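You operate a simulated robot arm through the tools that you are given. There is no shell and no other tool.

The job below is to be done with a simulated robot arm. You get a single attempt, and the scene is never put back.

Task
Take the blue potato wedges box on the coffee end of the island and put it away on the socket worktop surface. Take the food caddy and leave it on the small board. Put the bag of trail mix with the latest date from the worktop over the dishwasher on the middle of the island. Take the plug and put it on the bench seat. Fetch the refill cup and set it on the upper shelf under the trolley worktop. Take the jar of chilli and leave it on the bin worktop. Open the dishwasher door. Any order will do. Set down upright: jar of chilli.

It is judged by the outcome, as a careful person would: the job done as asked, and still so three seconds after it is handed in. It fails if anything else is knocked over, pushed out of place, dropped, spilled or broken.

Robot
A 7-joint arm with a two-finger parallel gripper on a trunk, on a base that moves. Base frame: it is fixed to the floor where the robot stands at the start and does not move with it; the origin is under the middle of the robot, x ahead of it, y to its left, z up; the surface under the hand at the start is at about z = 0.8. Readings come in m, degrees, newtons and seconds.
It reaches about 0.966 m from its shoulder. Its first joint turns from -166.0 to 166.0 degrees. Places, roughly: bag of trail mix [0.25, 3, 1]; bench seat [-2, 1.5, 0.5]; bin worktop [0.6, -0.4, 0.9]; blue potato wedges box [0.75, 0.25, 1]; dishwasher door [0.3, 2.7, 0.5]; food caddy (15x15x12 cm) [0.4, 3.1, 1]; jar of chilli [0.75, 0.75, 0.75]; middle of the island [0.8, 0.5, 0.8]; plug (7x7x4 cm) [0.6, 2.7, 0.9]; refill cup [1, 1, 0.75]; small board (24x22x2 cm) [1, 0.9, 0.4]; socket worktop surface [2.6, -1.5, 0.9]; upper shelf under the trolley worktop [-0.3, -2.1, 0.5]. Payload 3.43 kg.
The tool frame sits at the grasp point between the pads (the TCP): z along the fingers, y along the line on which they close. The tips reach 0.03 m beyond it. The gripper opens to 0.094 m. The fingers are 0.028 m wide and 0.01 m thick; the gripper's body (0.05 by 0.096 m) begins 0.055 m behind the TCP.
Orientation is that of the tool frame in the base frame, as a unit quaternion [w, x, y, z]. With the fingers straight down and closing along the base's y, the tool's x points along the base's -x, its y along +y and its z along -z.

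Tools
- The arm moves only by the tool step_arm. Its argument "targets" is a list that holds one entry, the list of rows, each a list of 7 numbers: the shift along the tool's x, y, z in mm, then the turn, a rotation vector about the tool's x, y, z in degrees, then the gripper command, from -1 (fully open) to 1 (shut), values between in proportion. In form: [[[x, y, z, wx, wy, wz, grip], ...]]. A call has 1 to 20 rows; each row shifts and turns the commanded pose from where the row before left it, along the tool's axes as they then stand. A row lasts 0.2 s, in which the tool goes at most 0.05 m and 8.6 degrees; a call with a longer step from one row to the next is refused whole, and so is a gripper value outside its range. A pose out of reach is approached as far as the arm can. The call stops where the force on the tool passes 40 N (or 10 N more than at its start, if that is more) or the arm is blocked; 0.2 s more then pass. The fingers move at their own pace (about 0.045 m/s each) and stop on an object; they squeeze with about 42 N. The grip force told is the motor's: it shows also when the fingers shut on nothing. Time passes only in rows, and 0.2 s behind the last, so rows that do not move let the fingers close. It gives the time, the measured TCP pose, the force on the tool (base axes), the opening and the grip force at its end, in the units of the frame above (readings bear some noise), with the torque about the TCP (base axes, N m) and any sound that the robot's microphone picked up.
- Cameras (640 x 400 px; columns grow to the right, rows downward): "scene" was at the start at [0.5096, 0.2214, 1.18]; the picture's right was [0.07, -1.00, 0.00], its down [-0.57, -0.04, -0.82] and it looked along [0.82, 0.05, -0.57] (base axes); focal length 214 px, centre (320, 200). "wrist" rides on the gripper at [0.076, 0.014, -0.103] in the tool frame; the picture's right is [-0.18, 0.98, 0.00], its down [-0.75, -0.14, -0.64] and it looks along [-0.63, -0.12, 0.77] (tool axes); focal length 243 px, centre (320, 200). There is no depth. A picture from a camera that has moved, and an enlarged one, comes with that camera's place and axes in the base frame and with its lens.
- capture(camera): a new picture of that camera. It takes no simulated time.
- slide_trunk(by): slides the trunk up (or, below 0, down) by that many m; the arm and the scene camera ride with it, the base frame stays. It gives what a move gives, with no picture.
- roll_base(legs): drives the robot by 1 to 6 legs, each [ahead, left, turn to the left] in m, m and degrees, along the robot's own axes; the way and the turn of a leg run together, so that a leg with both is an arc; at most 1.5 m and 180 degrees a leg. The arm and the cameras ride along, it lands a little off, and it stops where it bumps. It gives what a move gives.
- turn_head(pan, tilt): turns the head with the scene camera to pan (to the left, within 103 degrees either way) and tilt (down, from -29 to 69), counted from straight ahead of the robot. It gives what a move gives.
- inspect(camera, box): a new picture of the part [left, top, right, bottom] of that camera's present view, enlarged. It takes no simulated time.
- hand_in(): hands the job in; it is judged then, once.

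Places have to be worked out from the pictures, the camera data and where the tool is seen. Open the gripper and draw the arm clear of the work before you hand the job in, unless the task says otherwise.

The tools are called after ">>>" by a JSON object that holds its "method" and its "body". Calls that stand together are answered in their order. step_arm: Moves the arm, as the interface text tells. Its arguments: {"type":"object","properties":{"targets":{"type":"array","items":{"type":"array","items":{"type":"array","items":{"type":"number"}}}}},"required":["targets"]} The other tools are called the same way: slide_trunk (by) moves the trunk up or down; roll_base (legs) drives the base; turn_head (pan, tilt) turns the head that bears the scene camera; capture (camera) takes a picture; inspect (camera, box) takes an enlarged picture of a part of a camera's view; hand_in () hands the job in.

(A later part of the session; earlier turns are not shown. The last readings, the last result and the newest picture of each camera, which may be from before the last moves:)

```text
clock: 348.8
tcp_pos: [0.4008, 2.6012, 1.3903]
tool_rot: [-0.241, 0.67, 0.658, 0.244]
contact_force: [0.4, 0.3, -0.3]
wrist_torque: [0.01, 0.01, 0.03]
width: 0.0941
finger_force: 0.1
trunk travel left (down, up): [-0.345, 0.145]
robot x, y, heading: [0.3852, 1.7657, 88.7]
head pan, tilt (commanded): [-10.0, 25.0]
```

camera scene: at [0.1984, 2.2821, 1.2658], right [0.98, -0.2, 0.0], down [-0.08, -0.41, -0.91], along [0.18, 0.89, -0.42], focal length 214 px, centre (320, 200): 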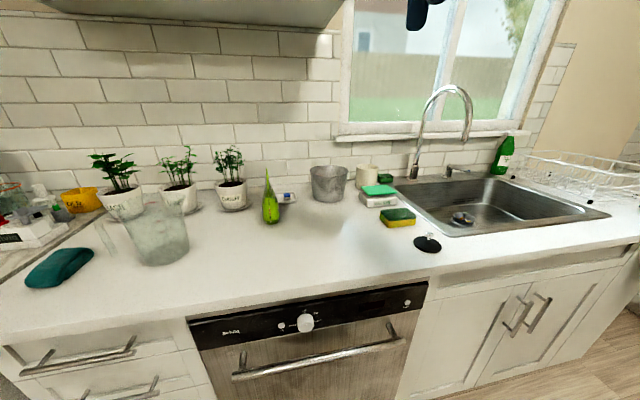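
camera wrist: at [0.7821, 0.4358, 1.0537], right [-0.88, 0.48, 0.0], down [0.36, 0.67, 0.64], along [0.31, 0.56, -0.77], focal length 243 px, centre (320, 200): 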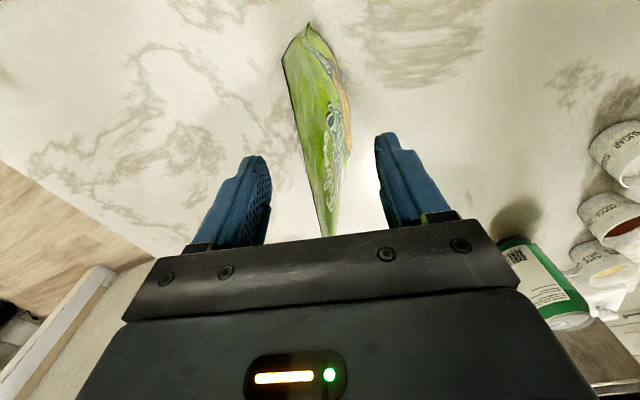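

Now pitch 10° more (40° below horizontal), lower the trunk, and roll in toward the caddy's left side.

>>> {"method": "step_arm", "body": {"targets": [[[0, 0, 0, 0, 5, 0, -1], [0, 0, 0, 0, 5, 0, -1], [0, 0, 0, 0, 0, 0, -1]]]}}

>>> {"method": "slide_trunk", "body": {"by": -0.17}}

>>> {"method": "roll_base", "body": {"legs": [[0.3, 0.07, 1.3]]}}

>>> {"method": "capture", "body": {"camera": "wrist"}}

>>> {"method": "turn_head", "body": {"pan": -20, "tilt": 25}}

>>> {"method": "capture", "body": {"camera": "scene"}}

```text
clock: 349.6
tcp_pos: [0.4014, 2.5999, 1.3902]
tool_rot: [-0.297, 0.646, 0.634, 0.302]
contact_force: [-0.1, -0.2, -0.5]
wrist_torque: [-0.03, -0.01, 0.02]
width: 0.0941
finger_force: 0.0
trunk travel left (down, up): [-0.345, 0.145]
robot x, y, heading: [0.3866, 1.7656, 88.7]
head pan, tilt (commanded): [-10.0, 25.0]
```

```text
clock: 351.5
tcp_pos: [0.4019, 2.6006, 1.2202]
tool_rot: [-0.297, 0.646, 0.635, 0.301]
contact_force: [-0.4, 0.0, -0.6]
wrist_torque: [0.03, -0.02, -0.02]
width: 0.0943
finger_force: 0.0
trunk travel left (down, up): [-0.175, 0.315]
robot x, y, heading: [0.387, 1.7632, 88.9]
head pan, tilt (commanded): [-10.0, 25.0]
```

```text
clock: 353.6
tcp_pos: [0.3148, 2.9048, 1.2206]
tool_rot: [-0.3, 0.64, 0.641, 0.299]
contact_force: [-0.1, 0.5, 0.5]
wrist_torque: [-0.04, 0.0, 0.01]
width: 0.0937
finger_force: 0.1
trunk travel left (down, up): [-0.175, 0.315]
robot x, y, heading: [0.3183, 2.067, 89.9]
head pan, tilt (commanded): [-10.0, 25.0]
```

```text
taken
camera wrist: at [0.3302, 2.8755, 1.3439], right [0.98, -0.11, -0.14], down [-0.14, -0.98, -0.17], along [-0.12, 0.18, -0.98], focal length 243 px, centre (320, 200)
```

wrist: 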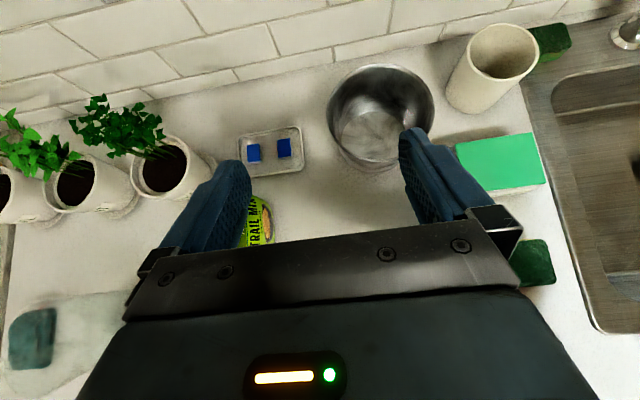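

```text
clock: 354.4
tcp_pos: [0.3156, 2.9054, 1.2203]
tool_rot: [-0.3, 0.64, 0.641, 0.299]
contact_force: [0.3, -0.1, -0.1]
wrist_torque: [-0.01, 0.03, 0.04]
width: 0.0939
finger_force: 0.1
trunk travel left (down, up): [-0.175, 0.315]
robot x, y, heading: [0.3215, 2.0695, 89.7]
head pan, tilt (commanded): [-20.0, 25.0]
```

```text
taken
camera scene: at [0.1356, 2.5783, 1.0959], right [0.94, -0.34, 0.0], down [-0.15, -0.4, -0.91], along [0.31, 0.85, -0.42], focal length 214 px, centre (320, 200)
```

scene: 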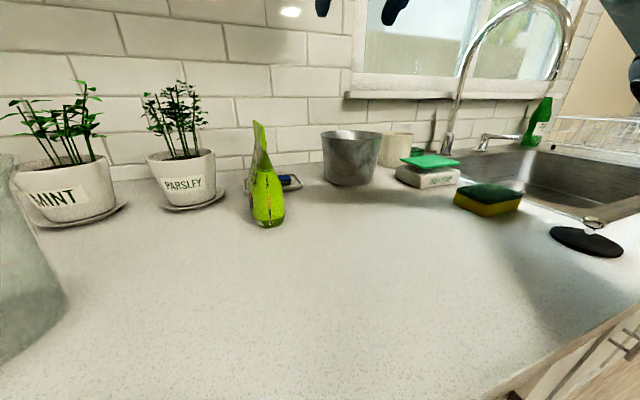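

The rim's centre is about (0.388, 3.042). The low head gives a near edge-on view of the rim, so I zoom to measure its height.

>>> {"method": "inspect", "body": {"camera": "scene", "box": [310, 110, 400, 200]}}

```text
4.44 times, centred on (355, 155) of scene
camera zoom: at [0.1356, 2.5783, 1.0959], right [0.94, -0.34, 0.0], down [-0.15, -0.4, -0.91], along [0.31, 0.85, -0.42], focal length 953 px, centre (164, 400)
```

zoom: 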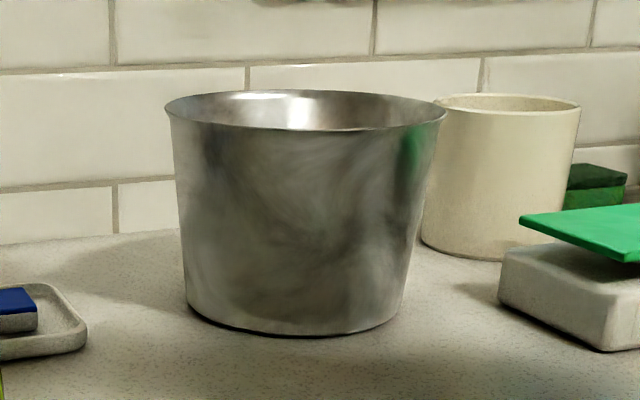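

Rim: z≈1.024, diameter 14.9 cm, walls tapering ~7°. I move above the left rim point with the fingers half open and roll the hand 7° to match the wall.

>>> {"method": "step_arm", "body": {"targets": [[[5, -1, 41, 0, 0, 0, -0.06], [5, -1, 41, 0, 0, 0, -0.06], [5, -1, 41, 0, 0, 0, -0.06], [4, 0, 40, 0, 0, 0, -0.06], [0, 0, 0, -4.5, 0, -5.36, -0.06], [0, 0, 0, 0, 0, 0, -0.06]]]}}

>>> {"method": "capture", "body": {"camera": "wrist"}}

>>> {"method": "capture", "body": {"camera": "scene"}}

```text
clock: 355.8
tcp_pos: [0.3119, 3.0431, 1.1315]
tool_rot: [-0.259, 0.621, 0.658, 0.338]
contact_force: [0.0, 0.1, 0.0]
wrist_torque: [0.0, 0.0, 0.0]
width: 0.0498
finger_force: 0.1
trunk travel left (down, up): [-0.175, 0.315]
robot x, y, heading: [0.3204, 2.0694, 89.8]
head pan, tilt (commanded): [-20.0, 25.0]
```

```text
taken
camera wrist: at [0.3109, 3.0136, 1.2566], right [0.99, -0.12, -0.02], down [-0.12, -0.98, -0.18], along [0.0, 0.18, -0.98], focal length 243 px, centre (320, 200)
```

wrist: 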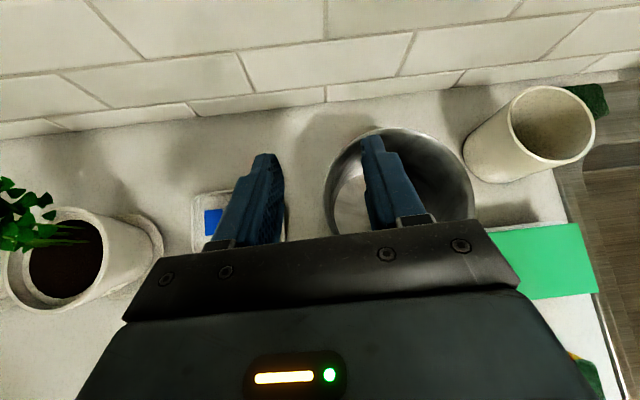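

```text
taken
camera scene: at [0.1356, 2.5783, 1.0959], right [0.94, -0.34, 0.0], down [-0.15, -0.4, -0.91], along [0.31, 0.85, -0.42], focal length 214 px, centre (320, 200)
```

scene: 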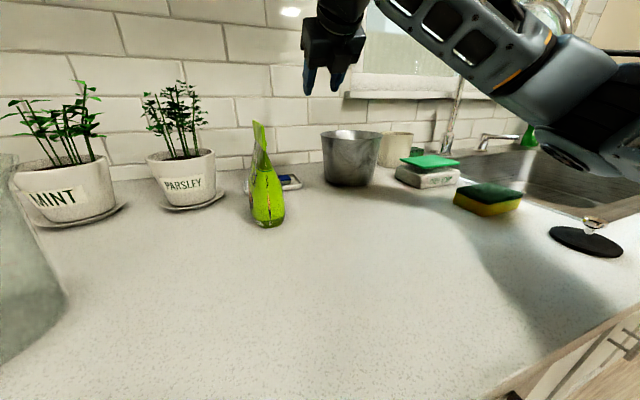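

The rim's left wall lies between the two fingers (left extreme ≈ (0.3145, 3.049)). I lower the hand 112 mm with a slight correction.

>>> {"method": "step_arm", "body": {"targets": [[[-22, -3.2, 20.5, 0, 0, 0, -0.06], [-22, -3.2, 20.5, 0, 0, 0, -0.06], [-22, -3.2, 20.5, 0, 0, 0, -0.06], [0, 0, 0, 0, 0, 0, -0.06]]]}}

>>> {"method": "capture", "body": {"camera": "wrist"}}

>>> {"method": "inspect", "body": {"camera": "scene", "box": [280, 60, 440, 200]}}

```text
clock: 356.8
tcp_pos: [0.3135, 3.0475, 1.0446]
tool_rot: [-0.26, 0.619, 0.658, 0.341]
contact_force: [-0.5, -0.4, -0.2]
wrist_torque: [-0.01, 0.01, -0.05]
width: 0.05
finger_force: 0.1
trunk travel left (down, up): [-0.175, 0.315]
robot x, y, heading: [0.3157, 2.0708, 89.8]
head pan, tilt (commanded): [-20.0, 25.0]
```

```text
taken
camera wrist: at [0.3119, 3.0171, 1.17], right [0.99, -0.11, -0.02], down [-0.12, -0.98, -0.19], along [0.0, 0.19, -0.98], focal length 243 px, centre (320, 200)
```

wrist: 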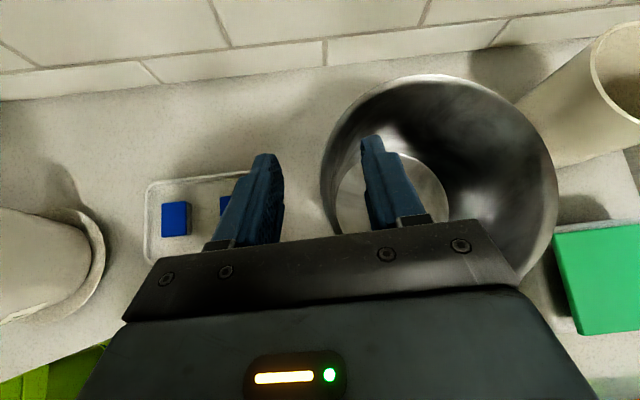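

```text
2.86 times, centred on (360, 130) of scene
camera zoom: at [0.1346, 2.5774, 1.0976], right [0.94, -0.34, 0.0], down [-0.14, -0.4, -0.91], along [0.31, 0.85, -0.42], focal length 613 px, centre (206, 400)
```

zoom: 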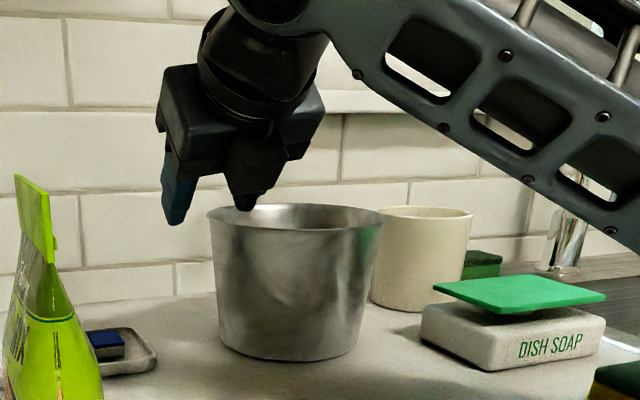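

Aligned. I lower the last 25 mm slowly.

>>> {"method": "step_arm", "body": {"targets": [[[-6, -0.9, 5.6, 0, 0, 0, -0.06], [-6, -0.9, 5.6, 0, 0, 0, -0.06], [-5, -0.8, 4.6, 0, 0, 0, -0.06], [0, 0, 0, 0, 0, 0, -0.06]]]}}

>>> {"method": "capture", "body": {"camera": "wrist"}}

>>> {"method": "inspect", "body": {"camera": "scene", "box": [280, 60, 440, 200]}}

```text
clock: 357.8
tcp_pos: [0.3196, 3.0464, 1.0285]
tool_rot: [-0.26, 0.618, 0.655, 0.349]
contact_force: [0.5, 0.4, 0.4]
wrist_torque: [-0.02, -0.04, 0.01]
width: 0.0497
finger_force: 0.1
trunk travel left (down, up): [-0.175, 0.315]
robot x, y, heading: [0.3178, 2.0679, 89.8]
head pan, tilt (commanded): [-20.0, 25.0]
```

```text
taken
camera wrist: at [0.3163, 3.0149, 1.1538], right [0.99, -0.12, -0.01], down [-0.12, -0.97, -0.2], along [0.02, 0.2, -0.98], focal length 243 px, centre (320, 200)
```

wrist: 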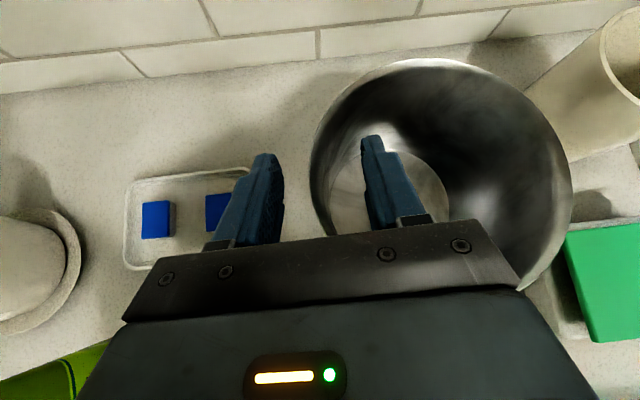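

```text
2.86 times, centred on (360, 130) of scene
camera zoom: at [0.1359, 2.5752, 1.0982], right [0.94, -0.34, 0.0], down [-0.15, -0.39, -0.91], along [0.31, 0.85, -0.42], focal length 613 px, centre (206, 400)
```

zoom: 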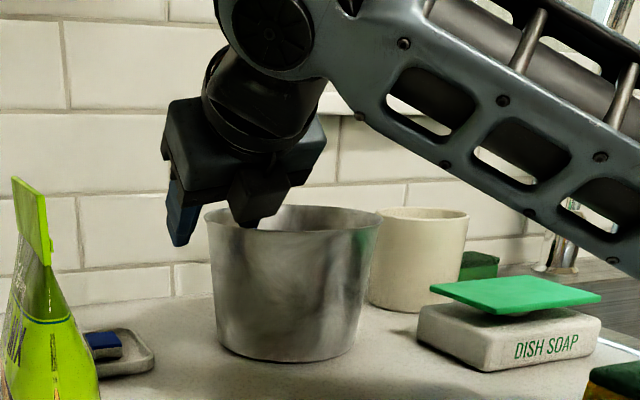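

The hand stopped slightly short and the head camera shifted a little, so something may be touching. I check where the elbow is relative to the counter and the plug.

>>> {"method": "turn_head", "body": {"pan": -70, "tilt": 30}}

>>> {"method": "capture", "body": {"camera": "scene"}}

>>> {"method": "turn_head", "body": {"pan": -45, "tilt": 20}}

>>> {"method": "capture", "body": {"camera": "scene"}}

```text
clock: 358.9
tcp_pos: [0.3201, 3.0466, 1.0277]
tool_rot: [-0.261, 0.618, 0.656, 0.346]
contact_force: [-0.1, -0.3, 0.0]
wrist_torque: [0.02, 0.03, -0.01]
width: 0.0499
finger_force: 0.1
trunk travel left (down, up): [-0.175, 0.315]
robot x, y, heading: [0.3168, 2.0687, 89.8]
head pan, tilt (commanded): [-70.0, 30.0]
```

```text
taken
camera scene: at [0.1897, 2.5194, 1.0898], right [0.34, -0.94, 0.0], down [-0.47, -0.17, -0.87], along [0.81, 0.3, -0.5], focal length 214 px, centre (320, 200)
```

scene: 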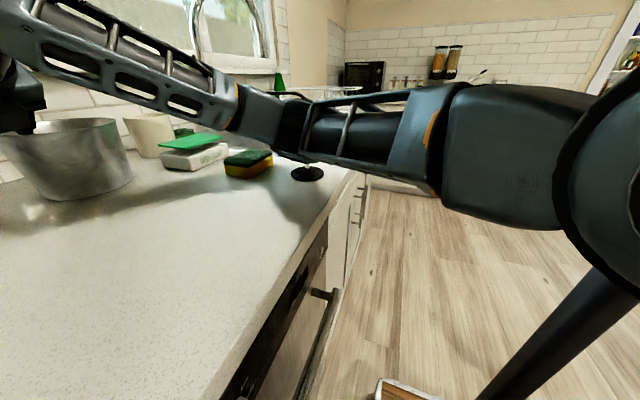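

```text
clock: 359.8
tcp_pos: [0.3188, 3.0468, 1.0273]
tool_rot: [-0.262, 0.617, 0.656, 0.346]
contact_force: [-0.2, 0.6, -0.4]
wrist_torque: [-0.04, 0.02, -0.01]
width: 0.0498
finger_force: 0.0
trunk travel left (down, up): [-0.175, 0.315]
robot x, y, heading: [0.3198, 2.0688, 89.9]
head pan, tilt (commanded): [-45.0, 20.0]
```

```text
taken
camera scene: at [0.1704, 2.5544, 1.1058], right [0.71, -0.71, 0.0], down [-0.24, -0.24, -0.94], along [0.67, 0.66, -0.34], focal length 214 px, centre (320, 200)
```

scene: 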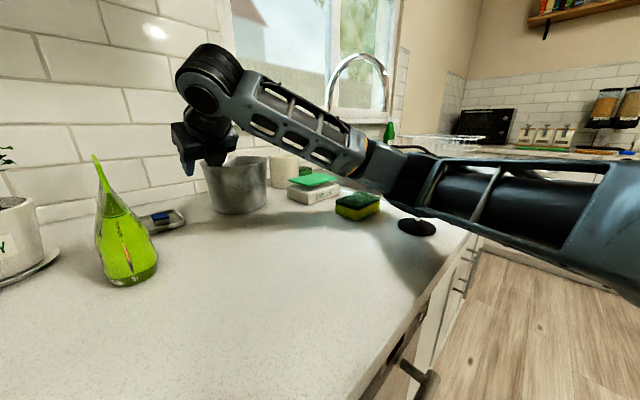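

The elbow hangs low to the right, right over the plug — probably touching it. I raise the hand back up immediately along the same path.

>>> {"method": "step_arm", "body": {"targets": [[[10, 1.5, -9, 0, 0, 0, -0.06], [20, 3, -18, 0, 0, 0, -0.06], [22, 3.2, -20.5, 0, 0, 0, -0.06], [22, 3.2, -20.5, 0, 0, 0, -0.06], [22, 3.2, -20.5, 0, 0, 0, -0.06], [0, 0, 0, 0, 0, 0, -0.06]]]}}

>>> {"method": "capture", "body": {"camera": "scene"}}

>>> {"method": "inspect", "body": {"camera": "scene", "box": [300, 140, 480, 260]}}

```text
clock: 361.2
tcp_pos: [0.3131, 3.0427, 1.148]
tool_rot: [-0.26, 0.62, 0.659, 0.338]
contact_force: [0.0, -0.4, 0.5]
wrist_torque: [0.0, 0.0, -0.01]
width: 0.05
finger_force: 0.0
trunk travel left (down, up): [-0.175, 0.315]
robot x, y, heading: [0.3156, 2.0645, 90.1]
head pan, tilt (commanded): [-45.0, 20.0]
```

```text
taken
camera scene: at [0.17, 2.5576, 1.1039], right [0.71, -0.71, 0.0], down [-0.24, -0.24, -0.94], along [0.67, 0.66, -0.34], focal length 214 px, centre (320, 200)
```

scene: 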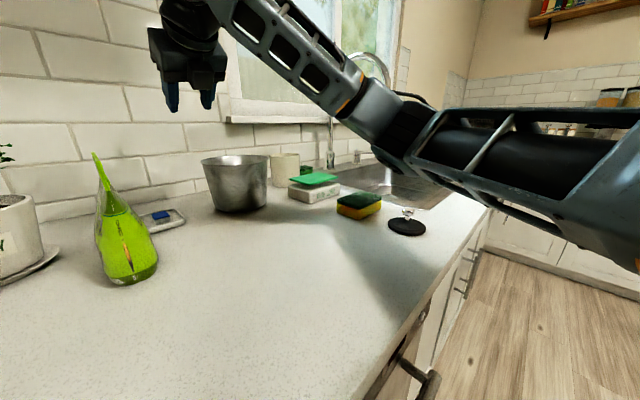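

```text
3.33 times, centred on (390, 200) of scene
camera zoom: at [0.17, 2.5576, 1.1039], right [0.71, -0.71, 0.0], down [-0.24, -0.24, -0.94], along [0.67, 0.66, -0.34], focal length 715 px, centre (87, 200)
```

zoom: 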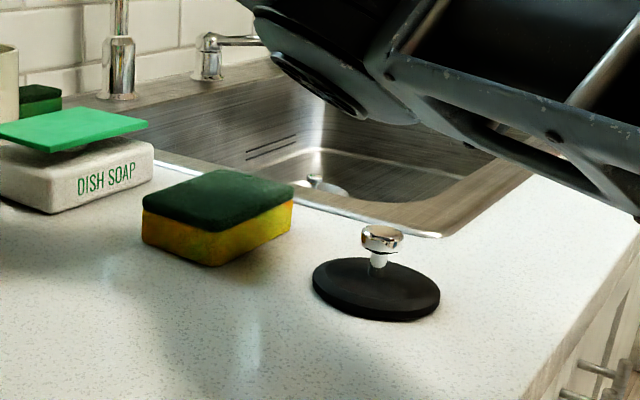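

The plug looks undisturbed. It makes sense to take the plug first, clearing the space; I back off and make the hand vertical.

>>> {"method": "roll_base", "body": {"legs": [[-0.25, 0, 0]]}}

>>> {"method": "slide_trunk", "body": {"by": 0.15}}

>>> {"method": "step_arm", "body": {"targets": [[[0, 0, 0, 4.5, 0, 5.36, -1], [0, 0, 0, 0, -8.3, 0, -1], [0, 0, 0, 0, -8.3, 0, -1], [0, 0, 0, 0, -8.3, 0, -1], [0, 0, 0, 0, -8.3, 0, -1], [0, 0, 0, 0, -8.3, 0, -1], [0, 0, 0, 0, -8.3, 0, -1], [0, 0, 0, 0, 0, 0, -1]]]}}

>>> {"method": "turn_head", "body": {"pan": -45, "tilt": 25}}

>>> {"method": "capture", "body": {"camera": "scene"}}

```text
clock: 363.1
tcp_pos: [0.3057, 2.7921, 1.1462]
tool_rot: [-0.261, 0.618, 0.661, 0.336]
contact_force: [0.7, -0.7, -0.1]
wrist_torque: [0.01, -0.04, 0.01]
width: 0.0498
finger_force: 0.1
trunk travel left (down, up): [-0.175, 0.315]
robot x, y, heading: [0.3173, 1.8182, 90.4]
head pan, tilt (commanded): [-45.0, 20.0]
```

```text
clock: 364.8
tcp_pos: [0.3067, 2.7921, 1.2974]
tool_rot: [-0.262, 0.618, 0.66, 0.337]
contact_force: [0.3, -0.7, -0.8]
wrist_torque: [-0.04, 0.0, 0.05]
width: 0.0497
finger_force: 0.0
trunk travel left (down, up): [-0.325, 0.165]
robot x, y, heading: [0.3187, 1.8169, 90.3]
head pan, tilt (commanded): [-45.0, 20.0]
```

```text
clock: 366.6
tcp_pos: [0.3055, 2.7918, 1.2977]
tool_rot: [-0.003, 0.703, 0.711, 0.0]
contact_force: [-0.1, 0.4, -1.4]
wrist_torque: [-0.01, 0.0, -0.02]
width: 0.0942
finger_force: 0.0
trunk travel left (down, up): [-0.325, 0.165]
robot x, y, heading: [0.319, 1.8167, 90.2]
head pan, tilt (commanded): [-45.0, 20.0]
```

```text
clock: 367.3
tcp_pos: [0.3052, 2.7917, 1.2972]
tool_rot: [-0.002, 0.704, 0.711, 0.002]
contact_force: [-0.1, 0.4, 0.3]
wrist_torque: [0.02, -0.02, -0.01]
width: 0.094
finger_force: 0.0
trunk travel left (down, up): [-0.325, 0.165]
robot x, y, heading: [0.3165, 1.8184, 90.5]
head pan, tilt (commanded): [-45.0, 25.0]
```

```text
taken
camera scene: at [0.1659, 2.304, 1.2459], right [0.71, -0.7, 0.0], down [-0.3, -0.3, -0.91], along [0.64, 0.64, -0.42], focal length 214 px, centre (320, 200)
```

scene: 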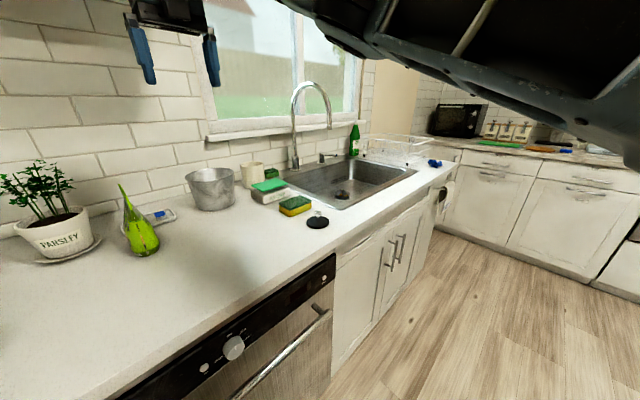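

With the hand vertical the elbow is high again. The plug is now at about (0.547, 2.697) and the sponge is unmoved. I roll to put the hand above the plug.

>>> {"method": "roll_base", "body": {"legs": [[-0.1, -0.24, -0.4]]}}

>>> {"method": "capture", "body": {"camera": "wrist"}}

>>> {"method": "turn_head", "body": {"pan": -30, "tilt": 35}}

>>> {"method": "capture", "body": {"camera": "scene"}}

```text
clock: 369.1
tcp_pos: [0.5602, 2.6927, 1.2959]
tool_rot: [-0.002, 0.706, 0.708, 0.002]
contact_force: [-0.2, 0.4, 0.7]
wrist_torque: [0.03, 0.03, 0.0]
width: 0.0941
finger_force: 0.0
trunk travel left (down, up): [-0.325, 0.165]
robot x, y, heading: [0.5616, 1.7154, 89.7]
head pan, tilt (commanded): [-45.0, 25.0]
```

```text
taken
camera wrist: at [0.5732, 2.768, 1.4001], right [0.98, -0.18, 0.0], down [-0.14, -0.76, 0.64], along [-0.12, -0.63, -0.77], focal length 243 px, centre (320, 200)
```

wrist: 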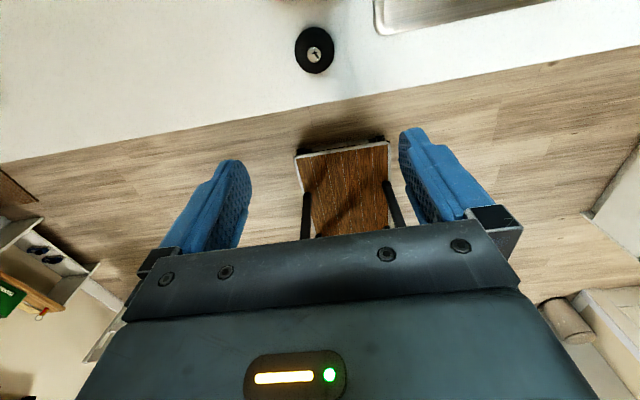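

```text
clock: 369.9
tcp_pos: [0.5587, 2.6916, 1.2965]
tool_rot: [-0.002, 0.707, 0.708, 0.002]
contact_force: [1.0, 0.0, 1.0]
wrist_torque: [0.0, 0.0, 0.0]
width: 0.094
finger_force: 0.1
trunk travel left (down, up): [-0.325, 0.165]
robot x, y, heading: [0.5624, 1.7148, 89.7]
head pan, tilt (commanded): [-30.0, 35.0]
```

```text
taken
camera scene: at [0.3941, 2.2161, 1.2301], right [0.86, -0.5, 0.0], down [-0.29, -0.5, -0.82], along [0.41, 0.71, -0.57], focal length 214 px, centre (320, 200)
```

scene: 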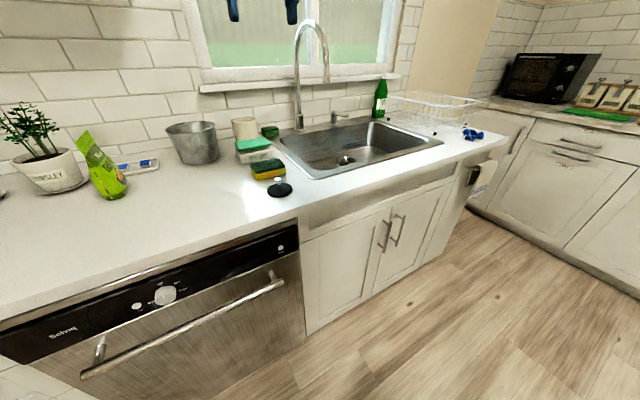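

The plug's knob is at about (0.552, 2.702). I zoom in for its shape.

>>> {"method": "inspect", "body": {"camera": "scene", "box": [250, 160, 310, 205]}}

>>> {"method": "inspect", "body": {"camera": "wrist", "box": [280, 15, 350, 85]}}

```text
8.89 times, centred on (280, 182) of scene
camera zoom: at [0.3941, 2.2161, 1.2301], right [0.86, -0.5, 0.0], down [-0.29, -0.5, -0.82], along [0.41, 0.71, -0.57], focal length 1906 px, centre (676, 356)
```

zoom: 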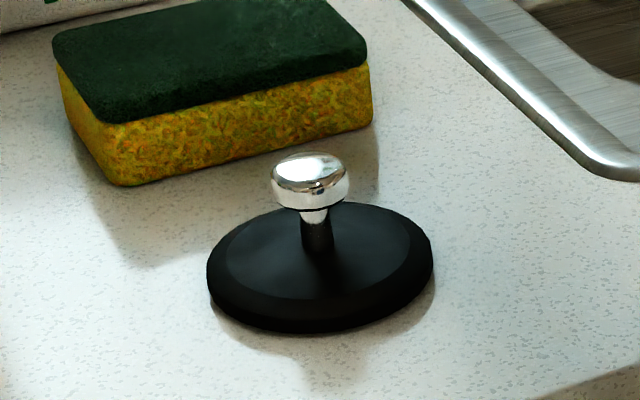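

```text
5.71 times, centred on (315, 50) of wrist
camera zoom: at [0.5732, 2.768, 1.4002], right [0.98, -0.18, 0.0], down [-0.14, -0.76, 0.64], along [-0.12, -0.63, -0.77], focal length 1386 px, centre (349, 1057)
```

zoom: 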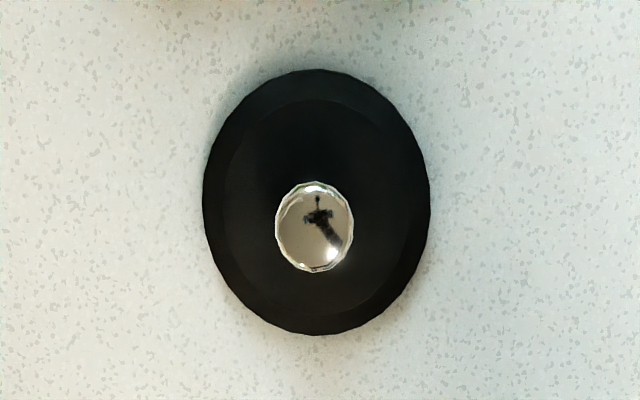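

The knob is ~24 mm wide atop a flat disc. I'll grip the knob with TCP at z≈0.96; I descend most of the way first.

>>> {"method": "step_arm", "body": {"targets": [[[5, -4, 40, 0, 0, 0, -1], [5, -3, 45, 0, 0, 0, -1], [0, 0, 45, 0, 0, 0, -1], [0, 0, 45, 0, 0, 0, -1], [0, 0, 45, 0, 0, 0, -0.4], [0, 0, 40, 0, 0, 0, -0.4], [0, 0, 0, 0, 0, 0, -0.4]]]}}

>>> {"method": "capture", "body": {"camera": "wrist"}}

>>> {"method": "capture", "body": {"camera": "scene"}}

```text
clock: 371.5
tcp_pos: [0.5529, 2.7024, 1.0381]
tool_rot: [-0.002, 0.707, 0.708, 0.002]
contact_force: [-1.0, 0.2, -0.2]
wrist_torque: [0.0, 0.02, -0.02]
width: 0.0659
finger_force: 0.1
trunk travel left (down, up): [-0.325, 0.165]
robot x, y, heading: [0.5606, 1.7157, 89.7]
head pan, tilt (commanded): [-30.0, 35.0]
```

```text
taken
camera wrist: at [0.5658, 2.7785, 1.1403], right [0.98, -0.18, 0.0], down [-0.14, -0.76, 0.64], along [-0.12, -0.63, -0.77], focal length 243 px, centre (320, 200)
```

wrist: 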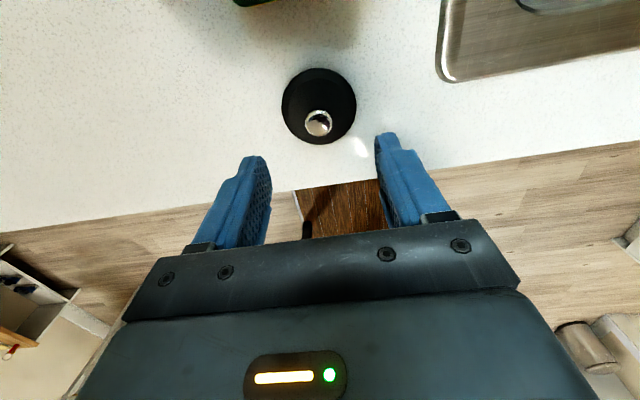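

```text
taken
camera scene: at [0.394, 2.2161, 1.2301], right [0.86, -0.5, 0.0], down [-0.29, -0.5, -0.82], along [0.41, 0.71, -0.57], focal length 214 px, centre (320, 200)
```

scene: 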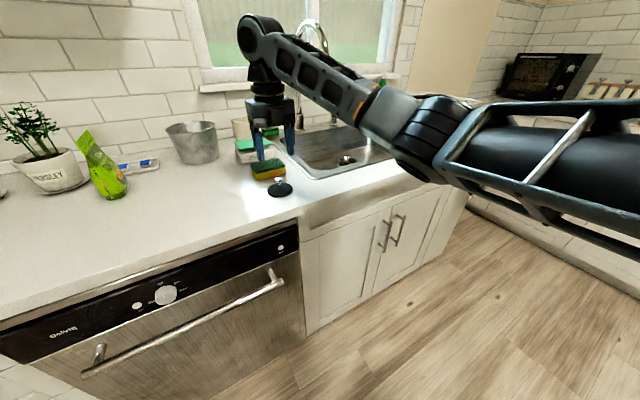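

The elbow droops to the right at about z 1.07; to keep it clear of the counter I raise the trunk 0.14 m and take the rest by the arm.

>>> {"method": "slide_trunk", "body": {"by": 0.14}}

>>> {"method": "step_arm", "body": {"targets": [[[0, 0, 45, 0, 0, 0, -0.4], [0, 0, 45, 0, 0, 0, -0.4], [0, 0, 45, 0, 0, 0, -0.4], [0, 0, 40, 0, 0, 0, -0.4], [0, 0, 0, 0, 0, 0, -0.4]]]}}

>>> {"method": "capture", "body": {"camera": "wrist"}}

>>> {"method": "capture", "body": {"camera": "scene"}}

```text
clock: 373.2
tcp_pos: [0.5509, 2.7022, 1.177]
tool_rot: [-0.001, 0.707, 0.707, 0.002]
contact_force: [-1.0, 0.0, -0.8]
wrist_torque: [0.02, 0.04, 0.0]
width: 0.0655
finger_force: 0.0
trunk travel left (down, up): [-0.465, 0.025]
robot x, y, heading: [0.5652, 1.7172, 90.0]
head pan, tilt (commanded): [-30.0, 35.0]
```

```text
clock: 374.4
tcp_pos: [0.5519, 2.7023, 1.0023]
tool_rot: [-0.002, 0.706, 0.708, 0.002]
contact_force: [0.6, -0.5, 0.4]
wrist_torque: [0.0, 0.0, 0.01]
width: 0.0658
finger_force: 0.1
trunk travel left (down, up): [-0.465, 0.025]
robot x, y, heading: [0.5656, 1.7178, 90.1]
head pan, tilt (commanded): [-30.0, 35.0]
```

```text
taken
camera wrist: at [0.5658, 2.7792, 1.1055], right [0.98, -0.18, 0.0], down [-0.14, -0.76, 0.64], along [-0.12, -0.63, -0.77], focal length 243 px, centre (320, 200)
```

wrist: 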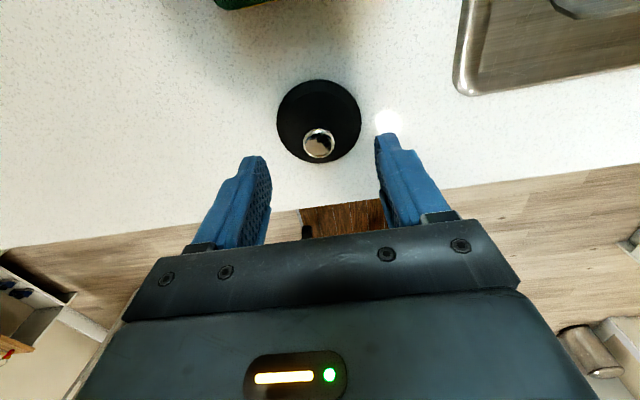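

```text
taken
camera scene: at [0.394, 2.2162, 1.3701], right [0.86, -0.5, 0.0], down [-0.29, -0.5, -0.82], along [0.41, 0.71, -0.57], focal length 214 px, centre (320, 200)
```

scene: 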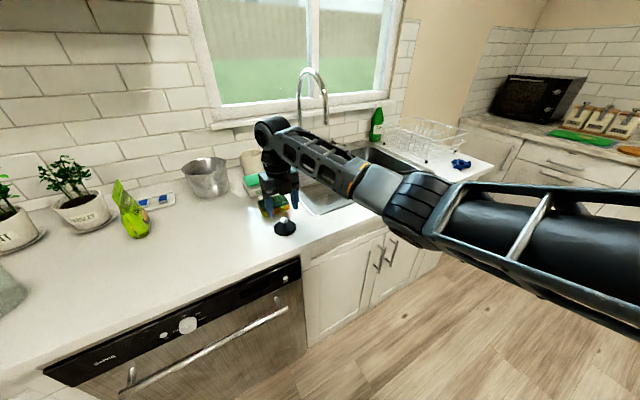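

The knob is centred. I descend 42 mm and close on the knob.

>>> {"method": "step_arm", "body": {"targets": [[[0, -1.5, 20, 0, 0, 0, -0.4], [0, 0, 15, 0, 0, 0, -0.4], [0, 0, 7, 0, 0, 0, -0.4], [0, 0, 0, 0, 0, 0, -0.4], [0, 0, 0, 0, 0, 0, 0.2], [0, 0, 0, 0, 0, 0, 0.7], [0, 0, 0, 0, 0, 0, 1], [0, 0, 0, 0, 0, 0, 1], [0, 0, 0, 0, 0, 0, 1]]]}}

>>> {"method": "capture", "body": {"camera": "wrist"}}

>>> {"method": "inspect", "body": {"camera": "scene", "box": [240, 170, 330, 245]}}

```text
clock: 376.4
tcp_pos: [0.5498, 2.7038, 0.9599]
tool_rot: [-0.002, 0.707, 0.708, 0.003]
contact_force: [1.1, 0.4, 0.8]
wrist_torque: [-0.02, -0.02, -0.01]
width: 0.021
finger_force: 42.1
trunk travel left (down, up): [-0.465, 0.025]
robot x, y, heading: [0.561, 1.7181, 90.0]
head pan, tilt (commanded): [-30.0, 35.0]
```

```text
taken
camera wrist: at [0.5636, 2.78, 1.0628], right [0.98, -0.18, 0.0], down [-0.14, -0.76, 0.64], along [-0.12, -0.63, -0.77], focal length 243 px, centre (320, 200)
```

wrist: 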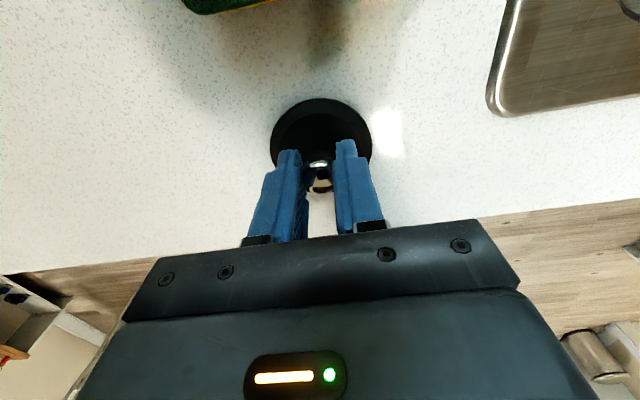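

```text
5.33 times, centred on (285, 208) of scene
camera zoom: at [0.394, 2.2161, 1.3701], right [0.86, -0.5, 0.0], down [-0.29, -0.5, -0.82], along [0.41, 0.71, -0.57], focal length 1144 px, centre (507, 160)
```

zoom: 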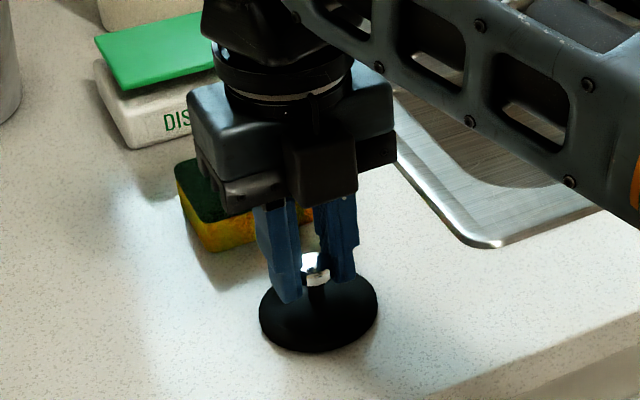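

The knob is held (21 mm). I lift the plug, and turn left to face the bench side of the room.

>>> {"method": "step_arm", "body": {"targets": [[[0, 0, -20, 0, 0, 0, 1], [0, 0, -40, 0, 0, 0, 1], [0, 0, -45, 0, 0, 0, 1], [0, 0, -45, 0, 0, 0, 1], [0, 0, -45, 0, 0, 0, 1], [0, 0, -45, 0, 0, 0, 1], [0, 0, 0, 0, 0, 0, 1]]]}}

>>> {"method": "roll_base", "body": {"legs": [[-0.03, 0, 0], [0, 0, 90]]}}

>>> {"method": "turn_head", "body": {"pan": 0, "tilt": 30}}

>>> {"method": "capture", "body": {"camera": "scene"}}

>>> {"method": "capture", "body": {"camera": "wrist"}}

```text
clock: 378.0
tcp_pos: [0.5517, 2.7038, 1.1991]
tool_rot: [-0.002, 0.706, 0.708, 0.002]
contact_force: [0.1, 0.4, -0.5]
wrist_torque: [0.02, 0.01, -0.01]
width: 0.0211
finger_force: 42.8
trunk travel left (down, up): [-0.465, 0.025]
robot x, y, heading: [0.5631, 1.7178, 89.6]
head pan, tilt (commanded): [-30.0, 35.0]
```

```text
clock: 382.6
tcp_pos: [-0.4234, 1.6845, 1.1985]
tool_rot: [-0.003, 0.004, 1.0, -0.001]
contact_force: [-0.2, 0.6, -0.3]
wrist_torque: [-0.01, -0.01, 0.02]
width: 0.0207
finger_force: 41.9
trunk travel left (down, up): [-0.465, 0.025]
robot x, y, heading: [0.5641, 1.6848, 179.3]
head pan, tilt (commanded): [-30.0, 35.0]
```

```text
clock: 383.6
tcp_pos: [-0.4227, 1.6846, 1.1988]
tool_rot: [-0.003, 0.004, 1.0, 0.0]
contact_force: [0.1, 0.3, -0.2]
wrist_torque: [0.0, 0.03, 0.0]
width: 0.0209
finger_force: 42.0
trunk travel left (down, up): [-0.465, 0.025]
robot x, y, heading: [0.561, 1.6895, 179.4]
head pan, tilt (commanded): [0.0, 30.0]
```

```text
taken
camera scene: at [0.0479, 1.4789, 1.3779], right [0.01, 1.0, 0.0], down [0.5, -0.01, -0.87], along [-0.87, 0.01, -0.5], focal length 214 px, centre (320, 200)
```

scene: 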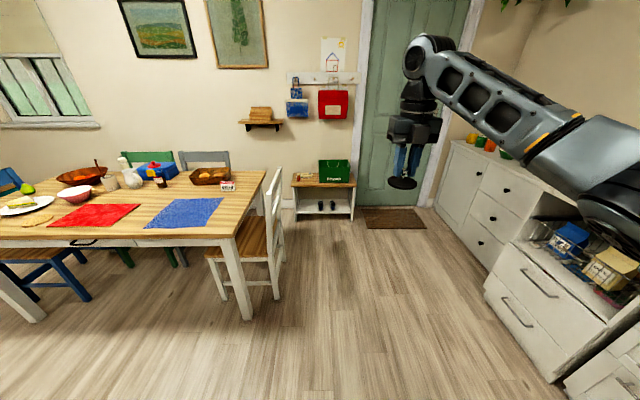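

```text
taken
camera wrist: at [-0.4987, 1.6998, 1.3012], right [0.19, 0.98, 0.0], down [0.76, -0.15, 0.64], along [0.63, -0.12, -0.77], focal length 243 px, centre (320, 200)
```

wrist: 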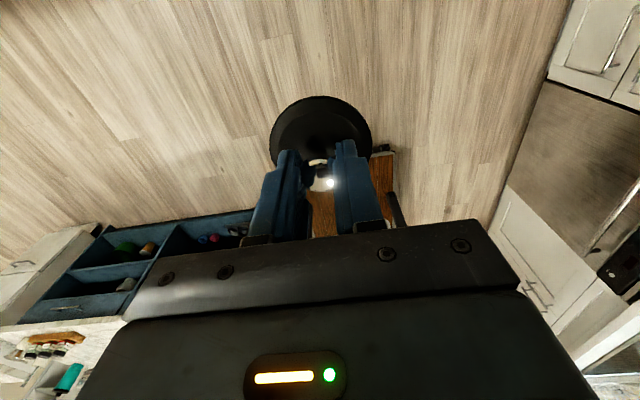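

The bench is ahead against the far wall, front edge x≈−1.92, y 1.25–1.87. I zoom in to find a free spot on its seat.

>>> {"method": "inspect", "body": {"camera": "scene", "box": [280, 140, 370, 225]}}

```text
4.71 times, centred on (325, 182) of scene
camera zoom: at [0.0479, 1.4789, 1.3779], right [0.01, 1.0, 0.0], down [0.5, -0.01, -0.87], along [-0.87, 0.01, -0.5], focal length 1009 px, centre (296, 282)
```

zoom: 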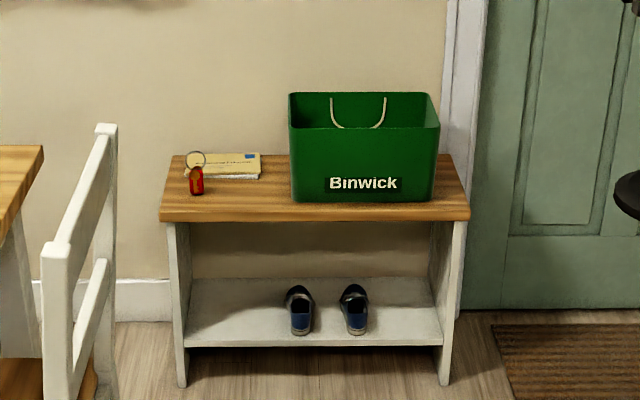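

There's a free patch of seat at about (−1.985, 1.395) between the keys and the green box; seat top z≈0.43. I drive along y≈1.69 to stay clear of the white chair, then angle toward it.

>>> {"method": "roll_base", "body": {"legs": [[1.4, 0, 0.6], [0.2, 0, 18]]}}

>>> {"method": "turn_head", "body": {"pan": 10, "tilt": 40}}

>>> {"method": "capture", "body": {"camera": "scene"}}

```text
clock: 391.7
tcp_pos: [-1.9559, 1.3835, 1.1988]
tool_rot: [-0.003, -0.15, 0.989, -0.001]
contact_force: [0.4, 0.6, 0.3]
wrist_torque: [-0.01, 0.0, -0.03]
width: 0.0208
finger_force: 42.1
trunk travel left (down, up): [-0.465, 0.025]
robot x, y, heading: [-1.016, 1.6871, -163.5]
head pan, tilt (commanded): [0.0, 30.0]
```

```text
clock: 392.4
tcp_pos: [-1.9573, 1.3816, 1.1982]
tool_rot: [-0.003, -0.15, 0.989, 0.0]
contact_force: [0.4, -0.1, -0.4]
wrist_torque: [0.02, 0.0, 0.02]
width: 0.0209
finger_force: 42.0
trunk travel left (down, up): [-0.465, 0.025]
robot x, y, heading: [-1.0225, 1.684, -163.2]
head pan, tilt (commanded): [10.0, 40.0]
```

```text
taken
camera scene: at [-1.435, 1.3183, 1.3626], right [-0.45, 0.89, 0.0], down [0.57, 0.29, -0.77], along [-0.68, -0.35, -0.64], focal length 214 px, centre (320, 200)
```

scene: 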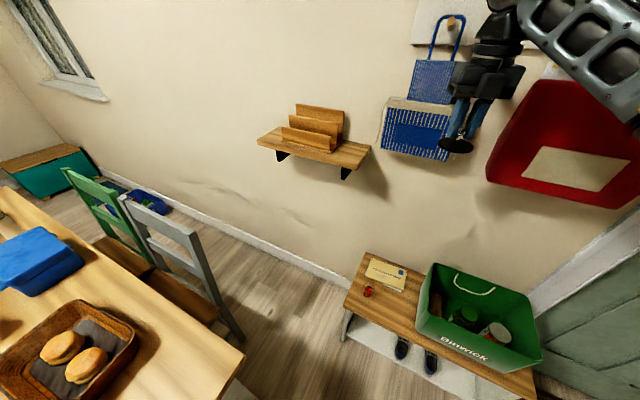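

The hand is near the hanging bags, so I first draw it back 60 mm, then lower the trunk with it.

>>> {"method": "step_arm", "body": {"targets": [[[-30, 6, 0, 0, 0, 0, 1], [-30, 6, 0, 0, 0, 0, 1], [0, 0, 0, 0, 0, 0, 1]]]}}

>>> {"method": "slide_trunk", "body": {"by": -0.46}}

>>> {"method": "capture", "body": {"camera": "scene"}}

>>> {"method": "capture", "body": {"camera": "wrist"}}

```text
clock: 393.2
tcp_pos: [-1.905, 1.4123, 1.1989]
tool_rot: [-0.001, -0.151, 0.989, 0.0]
contact_force: [-0.1, 0.6, -0.4]
wrist_torque: [0.0, 0.04, -0.01]
width: 0.0209
finger_force: 42.3
trunk travel left (down, up): [-0.465, 0.025]
robot x, y, heading: [-1.0163, 1.6842, -163.1]
head pan, tilt (commanded): [10.0, 40.0]
```

```text
refused: -0.46 is not a number from -0.4 to 0.4
```

```text
taken
camera scene: at [-1.435, 1.3183, 1.3626], right [-0.45, 0.89, 0.0], down [0.57, 0.29, -0.77], along [-0.68, -0.35, -0.64], focal length 214 px, centre (320, 200)
```

scene: 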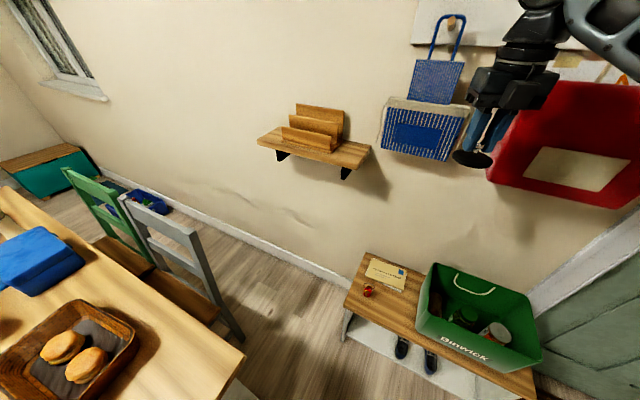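

```text
taken
camera wrist: at [-1.9814, 1.4037, 1.3014], right [-0.12, 0.99, 0.0], down [0.76, 0.09, 0.64], along [0.63, 0.07, -0.77], focal length 243 px, centre (320, 200)
```

wrist: 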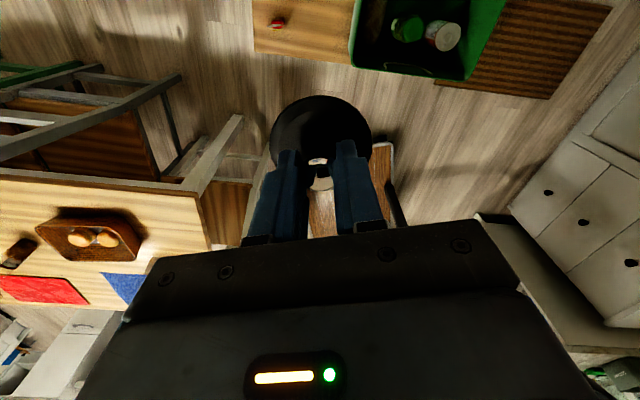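

>>> {"method": "slide_trunk", "body": {"by": -0.4}}

>>> {"method": "capture", "body": {"camera": "wrist"}}

>>> {"method": "capture", "body": {"camera": "scene"}}

```text
clock: 397.0
tcp_pos: [-1.9047, 1.4117, 0.7988]
tool_rot: [-0.003, -0.15, 0.989, 0.0]
contact_force: [0.3, -0.2, -0.7]
wrist_torque: [0.02, 0.0, -0.02]
width: 0.0209
finger_force: 41.9
trunk travel left (down, up): [-0.065, 0.425]
robot x, y, heading: [-1.0181, 1.6879, -163.1]
head pan, tilt (commanded): [10.0, 40.0]
```

```text
taken
camera wrist: at [-1.9816, 1.4036, 0.9015], right [-0.12, 0.99, 0.0], down [0.76, 0.09, 0.64], along [0.63, 0.07, -0.77], focal length 243 px, centre (320, 200)
```

wrist: 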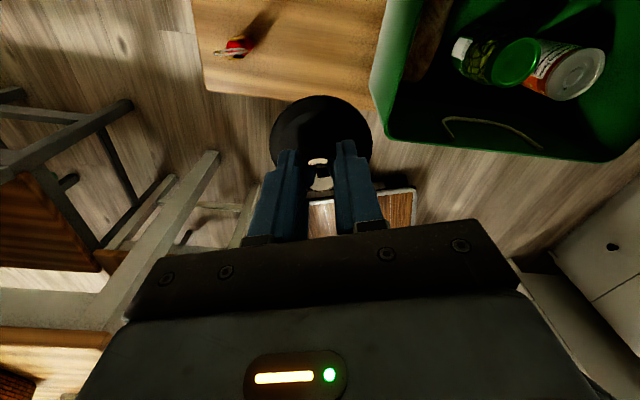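

```text
taken
camera scene: at [-1.435, 1.3183, 0.9626], right [-0.45, 0.89, 0.0], down [0.57, 0.29, -0.77], along [-0.68, -0.35, -0.64], focal length 214 px, centre (320, 200)
```

scene: 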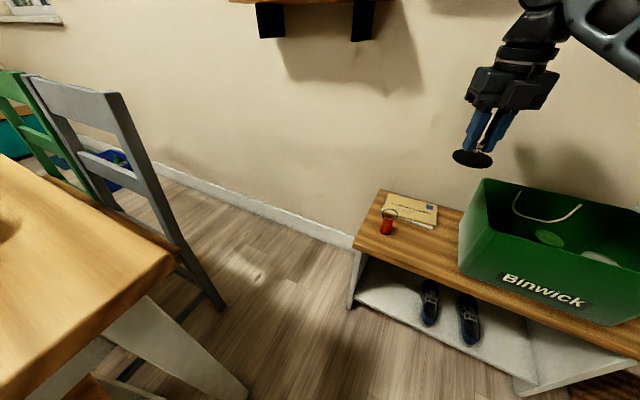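

The elbow tends to droop toward the green box in this wrist yaw. I rotate the hand 180° about its axis back to the natural yaw, which should bring the elbow up.

>>> {"method": "step_arm", "body": {"targets": [[[0, 0, 0, 0, 0, 8.5, 1], [0, 0, 0, 0, 0, 8.5, 1], [0, 0, 0, 0, 0, 8.5, 1], [0, 0, 0, 0, 0, 8.5, 1], [0, 0, 0, 0, 0, 8.5, 1], [0, 0, 0, 0, 0, 8.5, 1], [0, 0, 0, 0, 0, 8.5, 1], [0, 0, 0, 0, 0, 8.5, 1], [0, 0, 0, 0, 0, 8.5, 1], [0, 0, 0, 0, 0, 8.5, 1], [0, 0, 0, 0, 0, 8.5, 1], [0, 0, 0, 0, 0, 8.5, 1], [0, 0, 0, 0, 0, 8.5, 1], [0, 0, 0, 0, 0, 8.5, 1], [0, 0, 0, 0, 0, 8.5, 1], [0, 0, 0, 0, 0, 8.5, 1], [0, 0, 0, 0, 0, 8.5, 1], [0, 0, 0, 0, 0, 8.5, 1], [0, 0, 0, 0, 0, 8.5, 1], [0, 0, 0, 0, 0, 8.5, 1]]]}}

>>> {"method": "capture", "body": {"camera": "wrist"}}

>>> {"method": "turn_head", "body": {"pan": -10, "tilt": 25}}

>>> {"method": "capture", "body": {"camera": "scene"}}

```text
clock: 401.2
tcp_pos: [-1.9057, 1.4126, 0.7989]
tool_rot: [0.0, 0.972, 0.234, -0.003]
contact_force: [0.8, 0.4, -0.7]
wrist_torque: [0.01, -0.01, -0.01]
width: 0.0211
finger_force: 41.7
trunk travel left (down, up): [-0.065, 0.425]
robot x, y, heading: [-1.0202, 1.6882, -163.1]
head pan, tilt (commanded): [10.0, 40.0]
```

```text
taken
camera wrist: at [-1.8304, 1.4348, 0.9004], right [0.28, -0.96, 0.0], down [-0.73, -0.22, 0.65], along [-0.62, -0.18, -0.76], focal length 243 px, centre (320, 200)
```

wrist: 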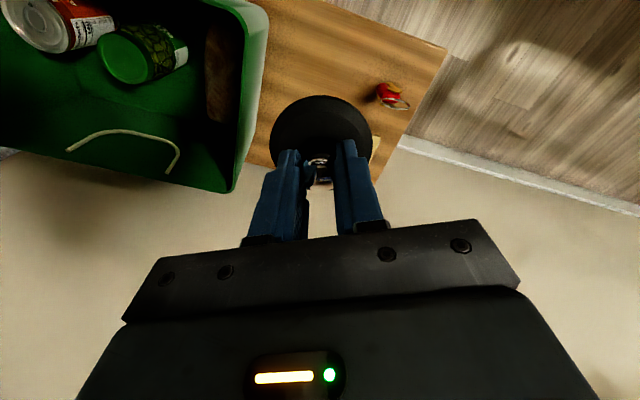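

```text
clock: 402.1
tcp_pos: [-1.9054, 1.4124, 0.799]
tool_rot: [0.0, 0.972, 0.236, -0.002]
contact_force: [-0.1, -0.8, -1.7]
wrist_torque: [0.01, -0.02, -0.01]
width: 0.0208
finger_force: 42.0
trunk travel left (down, up): [-0.065, 0.425]
robot x, y, heading: [-1.0216, 1.682, -163.0]
head pan, tilt (commanded): [-10.0, 25.0]
```

```text
taken
camera scene: at [-1.4507, 1.3456, 0.9858], right [-0.12, 0.99, 0.0], down [0.42, 0.05, -0.91], along [-0.9, -0.11, -0.42], focal length 214 px, centre (320, 200)
```

scene: 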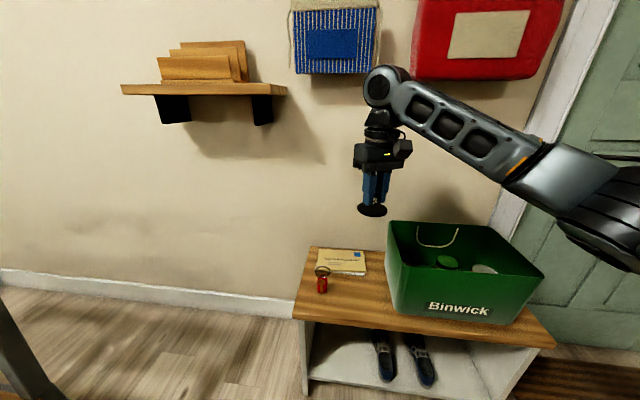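

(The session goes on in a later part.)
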